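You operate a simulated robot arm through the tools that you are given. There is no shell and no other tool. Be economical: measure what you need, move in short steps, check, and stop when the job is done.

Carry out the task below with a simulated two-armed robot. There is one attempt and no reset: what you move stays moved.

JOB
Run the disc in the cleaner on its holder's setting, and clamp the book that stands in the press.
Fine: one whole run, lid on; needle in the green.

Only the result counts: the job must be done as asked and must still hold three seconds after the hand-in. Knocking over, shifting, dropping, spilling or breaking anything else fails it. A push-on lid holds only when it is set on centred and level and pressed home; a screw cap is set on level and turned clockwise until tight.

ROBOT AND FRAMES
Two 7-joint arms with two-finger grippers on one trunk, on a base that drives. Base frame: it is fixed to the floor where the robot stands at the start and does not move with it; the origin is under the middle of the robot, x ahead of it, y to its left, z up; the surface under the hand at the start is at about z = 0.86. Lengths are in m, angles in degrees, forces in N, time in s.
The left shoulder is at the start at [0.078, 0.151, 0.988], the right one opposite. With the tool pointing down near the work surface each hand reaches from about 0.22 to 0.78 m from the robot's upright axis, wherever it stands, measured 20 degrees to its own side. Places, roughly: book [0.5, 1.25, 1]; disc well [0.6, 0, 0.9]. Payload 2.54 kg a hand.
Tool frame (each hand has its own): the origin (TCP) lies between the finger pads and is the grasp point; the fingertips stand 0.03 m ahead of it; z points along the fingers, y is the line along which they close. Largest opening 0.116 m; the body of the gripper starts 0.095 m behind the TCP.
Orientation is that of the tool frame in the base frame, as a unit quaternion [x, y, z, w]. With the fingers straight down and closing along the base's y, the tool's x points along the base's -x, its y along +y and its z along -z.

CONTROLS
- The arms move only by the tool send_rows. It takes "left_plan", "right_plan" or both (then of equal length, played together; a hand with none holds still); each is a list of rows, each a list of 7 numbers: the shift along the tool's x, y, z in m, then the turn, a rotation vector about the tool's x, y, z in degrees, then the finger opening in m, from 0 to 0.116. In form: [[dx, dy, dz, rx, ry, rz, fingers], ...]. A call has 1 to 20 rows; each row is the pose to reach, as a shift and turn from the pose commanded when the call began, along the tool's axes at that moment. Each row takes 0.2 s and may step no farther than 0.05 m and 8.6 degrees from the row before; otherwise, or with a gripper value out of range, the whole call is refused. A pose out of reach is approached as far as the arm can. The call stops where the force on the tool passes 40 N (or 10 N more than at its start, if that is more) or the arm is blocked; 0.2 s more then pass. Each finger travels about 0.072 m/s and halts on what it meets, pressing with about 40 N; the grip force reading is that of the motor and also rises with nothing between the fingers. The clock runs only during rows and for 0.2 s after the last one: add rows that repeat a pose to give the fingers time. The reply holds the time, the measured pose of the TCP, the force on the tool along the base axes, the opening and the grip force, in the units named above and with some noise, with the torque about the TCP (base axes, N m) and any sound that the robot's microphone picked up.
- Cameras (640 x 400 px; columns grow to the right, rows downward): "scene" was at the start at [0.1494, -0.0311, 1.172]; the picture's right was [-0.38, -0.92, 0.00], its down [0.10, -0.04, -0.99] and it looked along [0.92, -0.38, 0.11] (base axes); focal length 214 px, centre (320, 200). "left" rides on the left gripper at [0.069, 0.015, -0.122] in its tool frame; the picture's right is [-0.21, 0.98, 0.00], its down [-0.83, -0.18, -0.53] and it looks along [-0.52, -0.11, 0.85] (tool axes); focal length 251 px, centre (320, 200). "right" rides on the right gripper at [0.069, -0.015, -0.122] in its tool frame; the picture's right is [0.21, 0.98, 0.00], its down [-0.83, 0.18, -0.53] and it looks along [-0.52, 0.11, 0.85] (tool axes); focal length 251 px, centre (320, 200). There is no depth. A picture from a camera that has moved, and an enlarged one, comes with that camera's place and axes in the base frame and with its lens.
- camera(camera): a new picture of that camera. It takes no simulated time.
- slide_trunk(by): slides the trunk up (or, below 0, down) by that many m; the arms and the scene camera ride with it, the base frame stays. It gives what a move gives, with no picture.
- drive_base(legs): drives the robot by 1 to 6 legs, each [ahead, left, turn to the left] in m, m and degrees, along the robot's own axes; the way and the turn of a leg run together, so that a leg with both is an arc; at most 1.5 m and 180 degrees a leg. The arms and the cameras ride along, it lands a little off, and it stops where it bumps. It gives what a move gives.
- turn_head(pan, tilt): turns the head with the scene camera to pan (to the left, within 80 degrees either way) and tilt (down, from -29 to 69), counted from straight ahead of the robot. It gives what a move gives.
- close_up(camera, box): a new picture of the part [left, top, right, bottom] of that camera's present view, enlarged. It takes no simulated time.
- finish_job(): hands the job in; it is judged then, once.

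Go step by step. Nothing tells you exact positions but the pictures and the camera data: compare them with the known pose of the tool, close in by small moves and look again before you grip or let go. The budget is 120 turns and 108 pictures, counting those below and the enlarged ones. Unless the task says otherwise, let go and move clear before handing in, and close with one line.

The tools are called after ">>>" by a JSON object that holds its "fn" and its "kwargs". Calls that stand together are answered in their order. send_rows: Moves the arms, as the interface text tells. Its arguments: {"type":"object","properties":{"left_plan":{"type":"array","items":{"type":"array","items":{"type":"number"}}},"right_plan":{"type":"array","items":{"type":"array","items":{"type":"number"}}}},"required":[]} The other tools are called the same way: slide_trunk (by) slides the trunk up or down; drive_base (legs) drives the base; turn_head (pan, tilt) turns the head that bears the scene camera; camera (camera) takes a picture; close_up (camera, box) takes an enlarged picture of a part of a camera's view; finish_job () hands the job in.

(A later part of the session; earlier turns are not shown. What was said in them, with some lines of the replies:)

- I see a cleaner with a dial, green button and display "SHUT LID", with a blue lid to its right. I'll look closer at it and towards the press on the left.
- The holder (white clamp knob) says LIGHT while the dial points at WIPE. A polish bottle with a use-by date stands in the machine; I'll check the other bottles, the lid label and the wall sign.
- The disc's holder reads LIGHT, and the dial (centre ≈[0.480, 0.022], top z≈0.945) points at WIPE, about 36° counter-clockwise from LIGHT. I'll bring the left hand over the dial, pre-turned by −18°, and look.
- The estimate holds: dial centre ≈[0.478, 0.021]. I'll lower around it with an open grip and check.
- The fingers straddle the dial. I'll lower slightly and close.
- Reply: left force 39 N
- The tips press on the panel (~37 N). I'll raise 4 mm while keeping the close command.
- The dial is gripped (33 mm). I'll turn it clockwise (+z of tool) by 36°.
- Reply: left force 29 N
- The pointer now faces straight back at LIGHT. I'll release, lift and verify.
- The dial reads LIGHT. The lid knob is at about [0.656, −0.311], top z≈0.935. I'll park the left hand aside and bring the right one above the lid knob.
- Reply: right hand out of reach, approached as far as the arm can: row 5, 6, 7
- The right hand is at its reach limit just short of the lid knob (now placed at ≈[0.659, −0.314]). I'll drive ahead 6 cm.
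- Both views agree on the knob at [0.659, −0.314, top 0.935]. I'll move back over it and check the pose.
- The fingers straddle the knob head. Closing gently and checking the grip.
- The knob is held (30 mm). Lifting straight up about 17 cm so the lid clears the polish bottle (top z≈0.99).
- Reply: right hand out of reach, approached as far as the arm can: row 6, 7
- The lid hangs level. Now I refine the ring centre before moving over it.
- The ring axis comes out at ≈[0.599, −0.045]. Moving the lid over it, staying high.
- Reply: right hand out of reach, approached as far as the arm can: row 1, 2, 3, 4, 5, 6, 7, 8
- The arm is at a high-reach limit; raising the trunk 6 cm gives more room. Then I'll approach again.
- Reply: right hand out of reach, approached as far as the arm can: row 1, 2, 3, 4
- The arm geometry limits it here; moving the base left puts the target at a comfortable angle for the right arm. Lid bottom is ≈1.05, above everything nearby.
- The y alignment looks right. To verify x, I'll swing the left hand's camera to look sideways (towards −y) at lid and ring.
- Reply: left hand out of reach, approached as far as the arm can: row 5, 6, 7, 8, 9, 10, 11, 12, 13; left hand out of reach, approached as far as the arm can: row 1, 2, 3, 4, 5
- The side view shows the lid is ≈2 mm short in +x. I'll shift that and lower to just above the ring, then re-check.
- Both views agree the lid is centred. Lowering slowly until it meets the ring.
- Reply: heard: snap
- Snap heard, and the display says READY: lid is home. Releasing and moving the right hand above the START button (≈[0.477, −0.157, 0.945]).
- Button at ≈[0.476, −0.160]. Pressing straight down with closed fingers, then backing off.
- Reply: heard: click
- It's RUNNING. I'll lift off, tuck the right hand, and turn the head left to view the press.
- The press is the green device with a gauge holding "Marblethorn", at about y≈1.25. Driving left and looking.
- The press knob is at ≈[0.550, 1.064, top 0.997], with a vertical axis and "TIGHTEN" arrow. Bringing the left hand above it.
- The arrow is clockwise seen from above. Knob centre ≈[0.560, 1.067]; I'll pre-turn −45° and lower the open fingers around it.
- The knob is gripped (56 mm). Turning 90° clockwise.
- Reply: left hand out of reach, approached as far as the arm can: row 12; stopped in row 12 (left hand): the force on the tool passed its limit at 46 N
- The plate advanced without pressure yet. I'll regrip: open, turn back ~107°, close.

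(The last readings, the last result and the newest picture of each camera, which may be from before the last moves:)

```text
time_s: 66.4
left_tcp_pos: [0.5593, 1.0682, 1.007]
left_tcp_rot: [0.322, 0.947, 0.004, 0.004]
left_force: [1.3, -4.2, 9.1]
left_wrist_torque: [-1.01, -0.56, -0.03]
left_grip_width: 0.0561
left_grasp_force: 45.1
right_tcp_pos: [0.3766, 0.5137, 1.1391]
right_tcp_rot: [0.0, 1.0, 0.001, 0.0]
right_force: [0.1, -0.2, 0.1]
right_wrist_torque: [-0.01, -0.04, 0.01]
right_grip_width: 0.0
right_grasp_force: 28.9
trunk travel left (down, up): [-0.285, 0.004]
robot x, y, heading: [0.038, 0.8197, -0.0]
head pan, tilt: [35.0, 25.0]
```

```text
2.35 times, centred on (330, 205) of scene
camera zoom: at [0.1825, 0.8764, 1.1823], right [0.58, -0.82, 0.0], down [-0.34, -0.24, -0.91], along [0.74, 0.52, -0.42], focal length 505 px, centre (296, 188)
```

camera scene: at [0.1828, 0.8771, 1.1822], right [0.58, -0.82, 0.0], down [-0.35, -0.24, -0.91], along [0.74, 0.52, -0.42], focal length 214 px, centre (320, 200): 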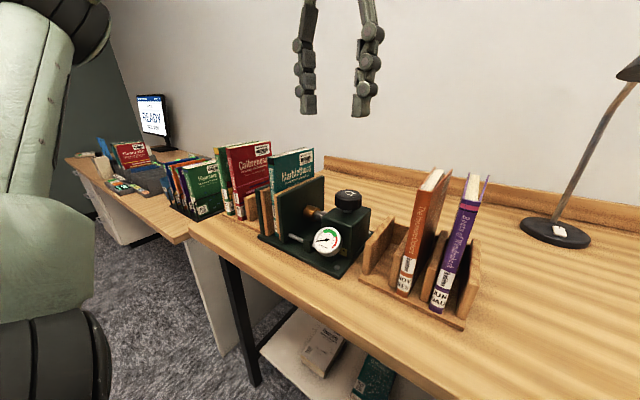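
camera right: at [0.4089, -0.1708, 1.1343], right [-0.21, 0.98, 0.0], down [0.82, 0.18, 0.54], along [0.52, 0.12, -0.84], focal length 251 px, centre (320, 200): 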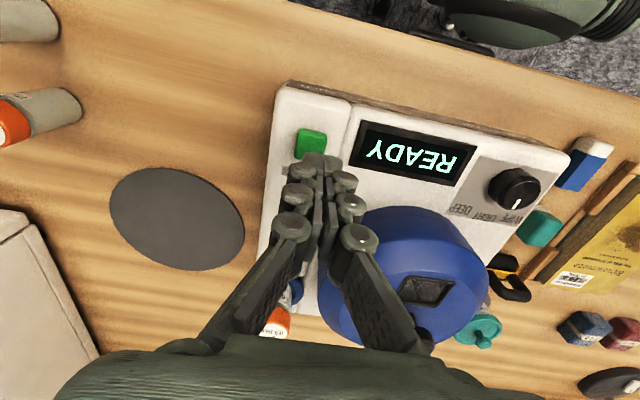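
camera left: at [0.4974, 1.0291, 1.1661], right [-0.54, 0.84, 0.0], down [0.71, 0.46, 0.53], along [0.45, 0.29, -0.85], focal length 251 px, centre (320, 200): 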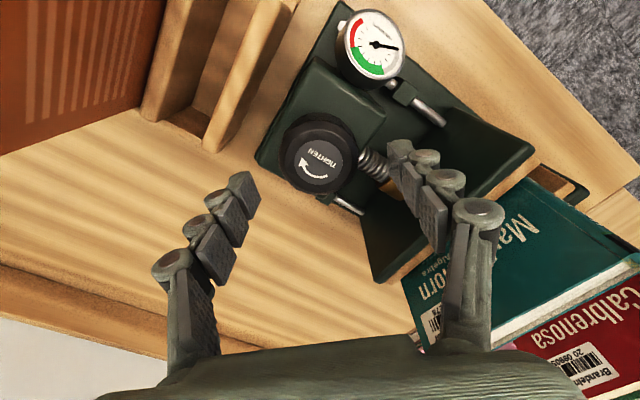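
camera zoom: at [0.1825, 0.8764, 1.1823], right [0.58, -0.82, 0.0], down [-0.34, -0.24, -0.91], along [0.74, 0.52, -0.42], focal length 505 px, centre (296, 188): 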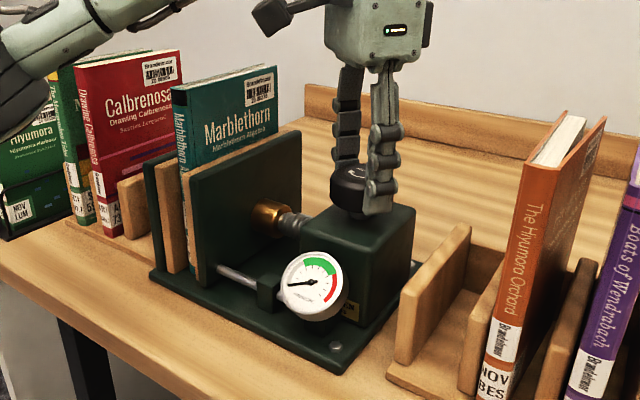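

Plate is creeping in. Regrip again.

>>> {"fn": "send_rows", "kwargs": {"left_plan": [[0, 0, 0, 0, 0, 0, 0.07], [0, 0, 0, 0, 0, 0, 0.076], [0, 0, 0, 0, 0, -8.2, 0.076], [0, 0, 0, 0, 0, -16.4, 0.076], [0, 0, 0, 0, 0, -24.6, 0.076], [0, 0, 0, 0, 0, -32.8, 0.076], [0, 0, 0, 0, 0, -41, 0.076], [0, 0, 0, 0, 0, -49.2, 0.076], [0, 0, 0, 0, 0, -57.4, 0.076], [0, 0, 0, 0, 0, -65.6, 0.076], [0, 0, 0, 0, 0, -73.8, 0.076], [0, 0, 0, 0, 0, -82, 0.076], [0, 0, 0, 0, 0, -90.2, 0.076], [0, 0, 0, 0, 0, -98.4, 0.076], [0, 0, 0, 0, 0, -104, 0.076], [0, 0, 0, 0, 0, -104, 0.05], [0, 0, 0, 0, 0, -104, 0.05], [0, 0, 0, 0, 0, -104, 0.05]]}}

>>> {"fn": "send_rows", "kwargs": {"left_plan": [[0, 0, 0, 0, 0, 8, 0.05], [0, 0, 0, 0, 0, 16, 0.05], [0, 0, 0, 0, 0, 24, 0.05], [0, 0, 0, 0, 0, 32, 0.05], [0, 0, 0, 0, 0, 40, 0.05], [0, 0, 0, 0, 0, 48, 0.05], [0, 0, 0, 0, 0, 56, 0.05], [0, 0, 0, 0, 0, 64, 0.05], [0, 0, 0, 0, 0, 72, 0.05], [0, 0, 0, 0, 0, 80, 0.05], [0, 0, 0, 0, 0, 88, 0.05], [0, 0, 0, 0, 0, 96, 0.05], [0, 0, 0, 0, 0, 103, 0.05]]}}

>>> {"fn": "close_up", "kwargs": {"camera": "scene", "box": [230, 120, 430, 290]}}

```text
time_s: 70.2
left_tcp_pos: [0.561, 1.0679, 1.0067]
left_tcp_rot: [-0.549, 0.836, -0.001, 0.007]
left_force: [8.6, -1.1, 4.2]
left_wrist_torque: [-0.27, -0.46, 0.0]
left_grip_width: 0.0566
left_grasp_force: 45.1
right_tcp_pos: [0.3788, 0.513, 1.1388]
right_tcp_rot: [-0.001, 1.0, 0.001, 0.002]
right_force: [-0.2, -0.8, 0.0]
right_wrist_torque: [0.0, 0.01, -0.03]
right_grip_width: 0.0
right_grasp_force: 28.5
trunk travel left (down, up): [-0.285, 0.004]
robot x, y, heading: [0.0365, 0.8232, 0.2]
head pan, tilt: [35.0, 25.0]
```

```text
time_s: 73.0
left_tcp_pos: [0.5611, 1.0677, 1.0076]
left_tcp_rot: [0.313, 0.95, 0.004, 0.005]
left_force: [20.9, 1.8, 21.5]
left_wrist_torque: [-0.66, -0.84, 0.0]
left_grip_width: 0.0568
left_grasp_force: 45.2
right_tcp_pos: [0.3791, 0.513, 1.1397]
right_tcp_rot: [-0.001, 1.0, 0.001, 0.002]
right_force: [0.1, 0.6, 0.1]
right_wrist_torque: [0.02, 0.0, 0.01]
right_grip_width: 0.0
right_grasp_force: 28.5
trunk travel left (down, up): [-0.285, 0.004]
robot x, y, heading: [0.0371, 0.8263, 0.4]
head pan, tilt: [35.0, 25.0]
```

```text
2.35 times, centred on (330, 205) of scene
camera zoom: at [0.1835, 0.8766, 1.1821], right [0.58, -0.82, 0.0], down [-0.35, -0.24, -0.91], along [0.74, 0.52, -0.42], focal length 505 px, centre (296, 188)
```

zoom: 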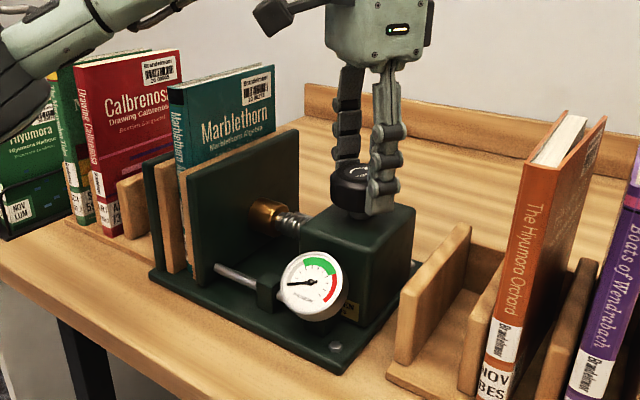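

Still closing the gap. Another regrip and stroke.

>>> {"fn": "send_rows", "kwargs": {"left_plan": [[0, 0, 0, 0, 0, 0, 0.07], [0, 0, 0, 0, 0, 0, 0.076], [0, 0, 0, 0, 0, -8.2, 0.076], [0, 0, 0, 0, 0, -16.4, 0.076], [0, 0, 0, 0, 0, -24.6, 0.076], [0, 0, 0, 0, 0, -32.8, 0.076], [0, 0, 0, 0, 0, -41, 0.076], [0, 0, 0, 0, 0, -49.2, 0.076], [0, 0, 0, 0, 0, -57.4, 0.076], [0, 0, 0, 0, 0, -65.6, 0.076], [0, 0, 0, 0, 0, -73.8, 0.076], [0, 0, 0, 0, 0, -82, 0.076], [0, 0, 0, 0, 0, -90.2, 0.076], [0, 0, 0, 0, 0, -98.4, 0.076], [0, 0, 0, 0, 0, -103, 0.076], [0, 0, 0, 0, 0, -103, 0.05], [0, 0, 0, 0, 0, -103, 0.05], [0, 0, 0, 0, 0, -103, 0.05]]}}

>>> {"fn": "send_rows", "kwargs": {"left_plan": [[0, 0, 0, 0, 0, 8, 0.05], [0, 0, 0, 0, 0, 16, 0.05], [0, 0, 0, 0, 0, 24, 0.05], [0, 0, 0, 0, 0, 32, 0.05], [0, 0, 0, 0, 0, 40, 0.05], [0, 0, 0, 0, 0, 48, 0.05], [0, 0, 0, 0, 0, 56, 0.05], [0, 0, 0, 0, 0, 64, 0.05], [0, 0, 0, 0, 0, 72, 0.05], [0, 0, 0, 0, 0, 80, 0.05], [0, 0, 0, 0, 0, 88, 0.05], [0, 0, 0, 0, 0, 96, 0.05], [0, 0, 0, 0, 0, 102, 0.05]]}}

>>> {"fn": "close_up", "kwargs": {"camera": "scene", "box": [270, 180, 390, 280]}}

```text
time_s: 76.8
left_tcp_pos: [0.5608, 1.0684, 1.0073]
left_tcp_rot: [-0.549, 0.836, -0.001, 0.007]
left_force: [12.0, -1.7, 7.5]
left_wrist_torque: [-0.18, -0.5, 0.0]
left_grip_width: 0.0566
left_grasp_force: 45.1
right_tcp_pos: [0.3784, 0.5136, 1.1394]
right_tcp_rot: [-0.001, 1.0, 0.001, 0.0]
right_force: [-0.1, 0.6, -0.6]
right_wrist_torque: [0.04, 0.0, 0.01]
right_grip_width: 0.0
right_grasp_force: 28.9
trunk travel left (down, up): [-0.285, 0.004]
robot x, y, heading: [0.0422, 0.8233, -0.0]
head pan, tilt: [35.0, 25.0]
```

```text
time_s: 79.6
left_tcp_pos: [0.5608, 1.0689, 1.0065]
left_tcp_rot: [0.305, 0.952, 0.004, 0.006]
left_force: [19.7, 1.5, 22.1]
left_wrist_torque: [-0.41, -0.68, -0.02]
left_grip_width: 0.0569
left_grasp_force: 45.0
right_tcp_pos: [0.3778, 0.512, 1.1405]
right_tcp_rot: [0.0, 1.0, 0.001, 0.001]
right_force: [0.3, 0.1, 0.1]
right_wrist_torque: [0.0, 0.0, 0.0]
right_grip_width: 0.0
right_grasp_force: 29.2
trunk travel left (down, up): [-0.285, 0.004]
robot x, y, heading: [0.04, 0.8199, 0.1]
head pan, tilt: [35.0, 25.0]
```

```text
4.00 times, centred on (330, 230) of scene
camera zoom: at [0.1833, 0.8766, 1.1823], right [0.58, -0.82, 0.0], down [-0.35, -0.24, -0.91], along [0.74, 0.52, -0.42], focal length 858 px, centre (280, 80)
```

zoom: 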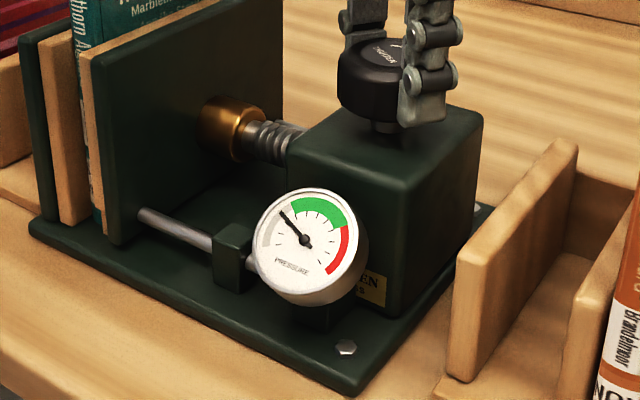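

Needle has risen nearly to the green. Regrip and turn in a smaller step of 35°.

>>> {"fn": "send_rows", "kwargs": {"left_plan": [[0, 0, 0, 0, 0, 0, 0.07], [0, 0, 0, 0, 0, 0, 0.076], [0, 0, 0, 0, 0, -8.2, 0.076], [0, 0, 0, 0, 0, -16.4, 0.076], [0, 0, 0, 0, 0, -24.6, 0.076], [0, 0, 0, 0, 0, -32.8, 0.076], [0, 0, 0, 0, 0, -41, 0.076], [0, 0, 0, 0, 0, -49.2, 0.076], [0, 0, 0, 0, 0, -57.4, 0.076], [0, 0, 0, 0, 0, -65.6, 0.076], [0, 0, 0, 0, 0, -73.8, 0.076], [0, 0, 0, 0, 0, -82, 0.076], [0, 0, 0, 0, 0, -90.2, 0.076], [0, 0, 0, 0, 0, -98.4, 0.076], [0, 0, 0, 0, 0, -102, 0.076], [0, 0, 0, 0, 0, -102, 0.05], [0, 0, 0, 0, 0, -102, 0.05], [0, 0, 0, 0, 0, -102, 0.05]]}}

>>> {"fn": "close_up", "kwargs": {"camera": "scene", "box": [270, 180, 390, 280]}}

>>> {"fn": "send_rows", "kwargs": {"left_plan": [[0, 0, 0, 0, 0, 8, 0.05], [0, 0, 0, 0, 0, 16, 0.05], [0, 0, 0, 0, 0, 24, 0.05], [0, 0, 0, 0, 0, 32, 0.05], [0, 0, 0, 0, 0, 35, 0.05]]}}

>>> {"fn": "close_up", "kwargs": {"camera": "scene", "box": [270, 180, 390, 280]}}

```text
time_s: 83.4
left_tcp_pos: [0.5603, 1.0678, 1.0072]
left_tcp_rot: [-0.549, 0.836, -0.001, 0.006]
left_force: [5.5, -2.6, 2.4]
left_wrist_torque: [-0.2, -0.31, 0.01]
left_grip_width: 0.0562
left_grasp_force: 45.6
right_tcp_pos: [0.3777, 0.513, 1.1397]
right_tcp_rot: [-0.001, 1.0, 0.001, 0.001]
right_force: [-0.3, -0.2, -0.2]
right_wrist_torque: [-0.01, 0.03, -0.01]
right_grip_width: 0.0002
right_grasp_force: 28.2
trunk travel left (down, up): [-0.285, 0.004]
robot x, y, heading: [0.0391, 0.8195, 0.2]
head pan, tilt: [35.0, 25.0]
```

```text
4.00 times, centred on (330, 230) of scene
camera zoom: at [0.1834, 0.8769, 1.1821], right [0.58, -0.82, 0.0], down [-0.35, -0.24, -0.91], along [0.74, 0.52, -0.42], focal length 858 px, centre (280, 80)
```

zoom: 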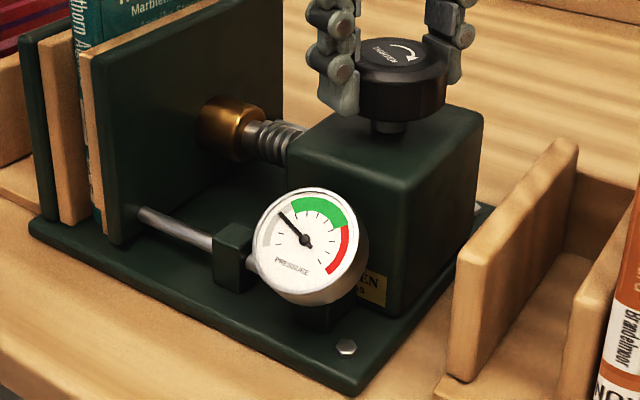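

```text
time_s: 84.6
left_tcp_pos: [0.561, 1.0678, 1.0076]
left_tcp_rot: [-0.27, 0.963, 0.001, 0.006]
left_force: [13.6, -3.6, 10.0]
left_wrist_torque: [-1.03, -0.55, -0.03]
left_grip_width: 0.0561
left_grasp_force: 45.0
right_tcp_pos: [0.3786, 0.5131, 1.1395]
right_tcp_rot: [0.0, 1.0, 0.001, 0.001]
right_force: [0.3, 0.3, -0.3]
right_wrist_torque: [0.04, -0.02, 0.0]
right_grip_width: 0.0
right_grasp_force: 28.8
trunk travel left (down, up): [-0.285, 0.004]
robot x, y, heading: [0.0352, 0.8191, 0.1]
head pan, tilt: [35.0, 25.0]
```

```text
4.00 times, centred on (330, 230) of scene
camera zoom: at [0.1836, 0.8765, 1.1821], right [0.58, -0.82, 0.0], down [-0.35, -0.24, -0.91], along [0.74, 0.52, -0.42], focal length 858 px, centre (280, 80)
```

zoom: 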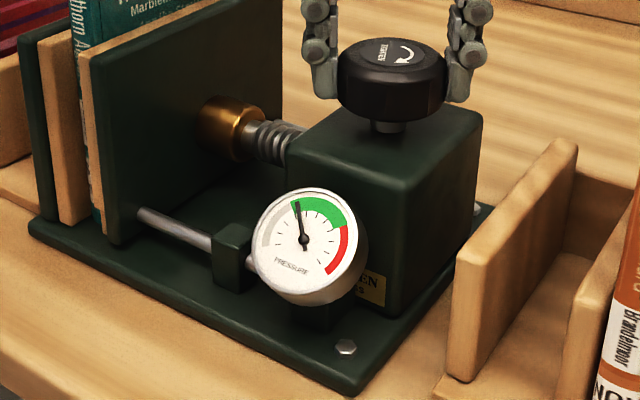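

35° moved the needle into the edge of the green. Another 35° should put it mid-green.

>>> {"fn": "send_rows", "kwargs": {"left_plan": [[0, 0, 0, 0, 0, 8, 0.05], [0, 0, 0, 0, 0, 16, 0.05], [0, 0, 0, 0, 0, 24, 0.05], [0, 0, 0, 0, 0, 32, 0.05], [0, 0, 0, 0, 0, 35, 0.05], [0, 0, 0, 0, 0, 35, 0.05]]}}

>>> {"fn": "close_up", "kwargs": {"camera": "scene", "box": [270, 180, 390, 280]}}

```text
time_s: 86.0
left_tcp_pos: [0.5613, 1.0676, 1.0065]
left_tcp_rot: [0.03, 1.0, 0.003, 0.006]
left_force: [19.0, -2.9, 19.4]
left_wrist_torque: [-0.58, -0.2, -0.02]
left_grip_width: 0.0561
left_grasp_force: 44.4
right_tcp_pos: [0.3776, 0.5114, 1.1387]
right_tcp_rot: [-0.001, 1.0, 0.001, 0.001]
right_force: [1.0, 0.0, -0.2]
right_wrist_torque: [0.03, 0.0, 0.01]
right_grip_width: 0.0
right_grasp_force: 28.4
trunk travel left (down, up): [-0.285, 0.004]
robot x, y, heading: [0.0382, 0.8202, 0.2]
head pan, tilt: [35.0, 25.0]
```

```text
4.00 times, centred on (330, 230) of scene
camera zoom: at [0.1835, 0.8762, 1.1822], right [0.58, -0.82, 0.0], down [-0.35, -0.24, -0.91], along [0.74, 0.52, -0.42], focal length 858 px, centre (280, 80)
```

zoom: 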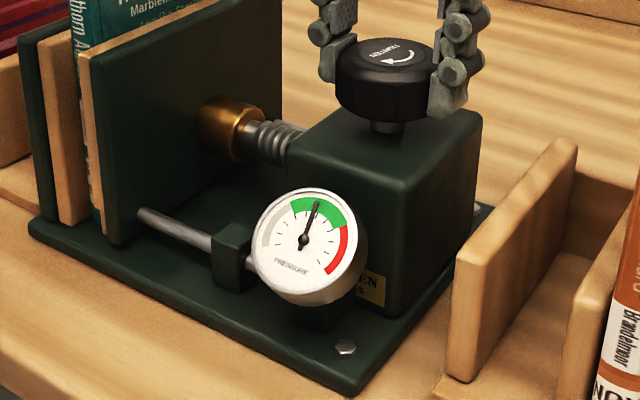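

The needle is mid-green. Releasing, lifting straight up, and checking.

>>> {"fn": "send_rows", "kwargs": {"left_plan": [[0, 0, 0, 0, 0, 0, 0.07], [0, 0, 0, 0, 0, 0, 0.085], [0, 0, -0.02, 0, 0, 0, 0.085], [0, 0, -0.06, 0, 0, 0, 0.085], [0, 0, -0.1, 0, 0, 0, 0.085], [0, 0, -0.14, 0, 0, 0, 0.085], [0.04, 0, -0.17, 0, 0, 0, 0.085], [0.08, 0, -0.18, 0, 0, 0, 0.085], [0.12, 0, -0.18, 0, 0, 0, 0.085]]}}

>>> {"fn": "close_up", "kwargs": {"camera": "scene", "box": [230, 120, 430, 290]}}

>>> {"fn": "turn_head", "kwargs": {"pan": -50, "tilt": 20}}

>>> {"fn": "camera", "kwargs": {"camera": "scene"}}

```text
time_s: 88.0
left_tcp_pos: [0.4377, 1.0775, 1.1845]
left_tcp_rot: [0.03, 1.0, 0.003, 0.005]
left_force: [-0.8, -0.1, 1.2]
left_wrist_torque: [0.01, -0.04, -0.01]
left_grip_width: 0.0849
left_grasp_force: 0.0
right_tcp_pos: [0.3762, 0.5134, 1.1402]
right_tcp_rot: [-0.001, 1.0, 0.0, 0.002]
right_force: [-0.1, -0.1, -0.6]
right_wrist_torque: [0.02, -0.01, 0.02]
right_grip_width: 0.0
right_grasp_force: 28.9
trunk travel left (down, up): [-0.285, 0.004]
robot x, y, heading: [0.0387, 0.8197, 0.2]
head pan, tilt: [35.0, 25.0]
```

```text
2.35 times, centred on (330, 205) of scene
camera zoom: at [0.1822, 0.8774, 1.1823], right [0.58, -0.82, 0.0], down [-0.34, -0.24, -0.91], along [0.74, 0.52, -0.42], focal length 505 px, centre (296, 188)
```

zoom: 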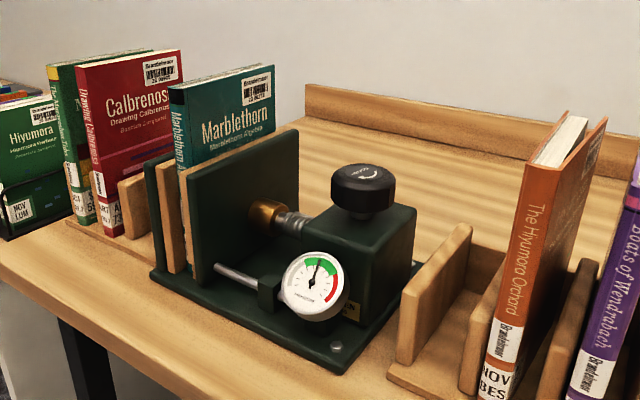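

```text
time_s: 89.6
left_tcp_pos: [0.44, 1.0783, 1.1842]
left_tcp_rot: [0.03, 1.0, 0.003, 0.005]
left_force: [0.4, 1.2, -0.2]
left_wrist_torque: [0.03, 0.02, 0.0]
left_grip_width: 0.085
left_grasp_force: 0.1
right_tcp_pos: [0.3777, 0.5134, 1.1393]
right_tcp_rot: [-0.001, 1.0, 0.0, 0.001]
right_force: [0.0, 0.1, 0.5]
right_wrist_torque: [0.0, -0.01, -0.04]
right_grip_width: 0.0
right_grasp_force: 28.3
trunk travel left (down, up): [-0.285, 0.004]
robot x, y, heading: [0.0359, 0.8194, 0.5]
head pan, tilt: [-50.0, 20.0]
```

```text
34 pictures are left
camera scene: at [0.1678, 0.7529, 1.1902], right [-0.76, -0.65, 0.0], down [-0.22, 0.26, -0.94], along [0.61, -0.72, -0.34], focal length 214 px, centre (320, 200)
```

scene: 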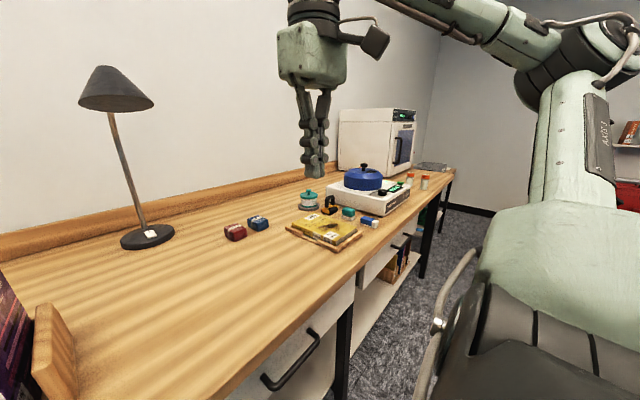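

The needle stays in the green. Now checking the cleaner's display.

>>> {"fn": "close_up", "kwargs": {"camera": "scene", "box": [320, 155, 420, 220]}}

```text
6.15 times, centred on (370, 188) of scene
camera zoom: at [0.1678, 0.7529, 1.1902], right [-0.76, -0.65, 0.0], down [-0.22, 0.26, -0.94], along [0.61, -0.72, -0.34], focal length 1320 px, centre (12, 277)
```

zoom: 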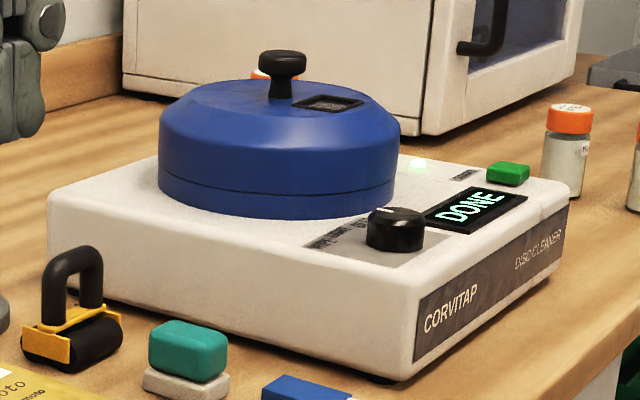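

The display reads DONE, the lid is on, the gauge is in the green, and both hands are clear. Handing in.

>>> {"fn": "finish_job", "kwargs": {}}

```text
The job is handed in.
```

The disc ran one full cycle on LIGHT, the setting marked on its holder, with the lid on, and the cleaner's display reads DONE. The book in the press is clamped with the needle in the middle of the green.
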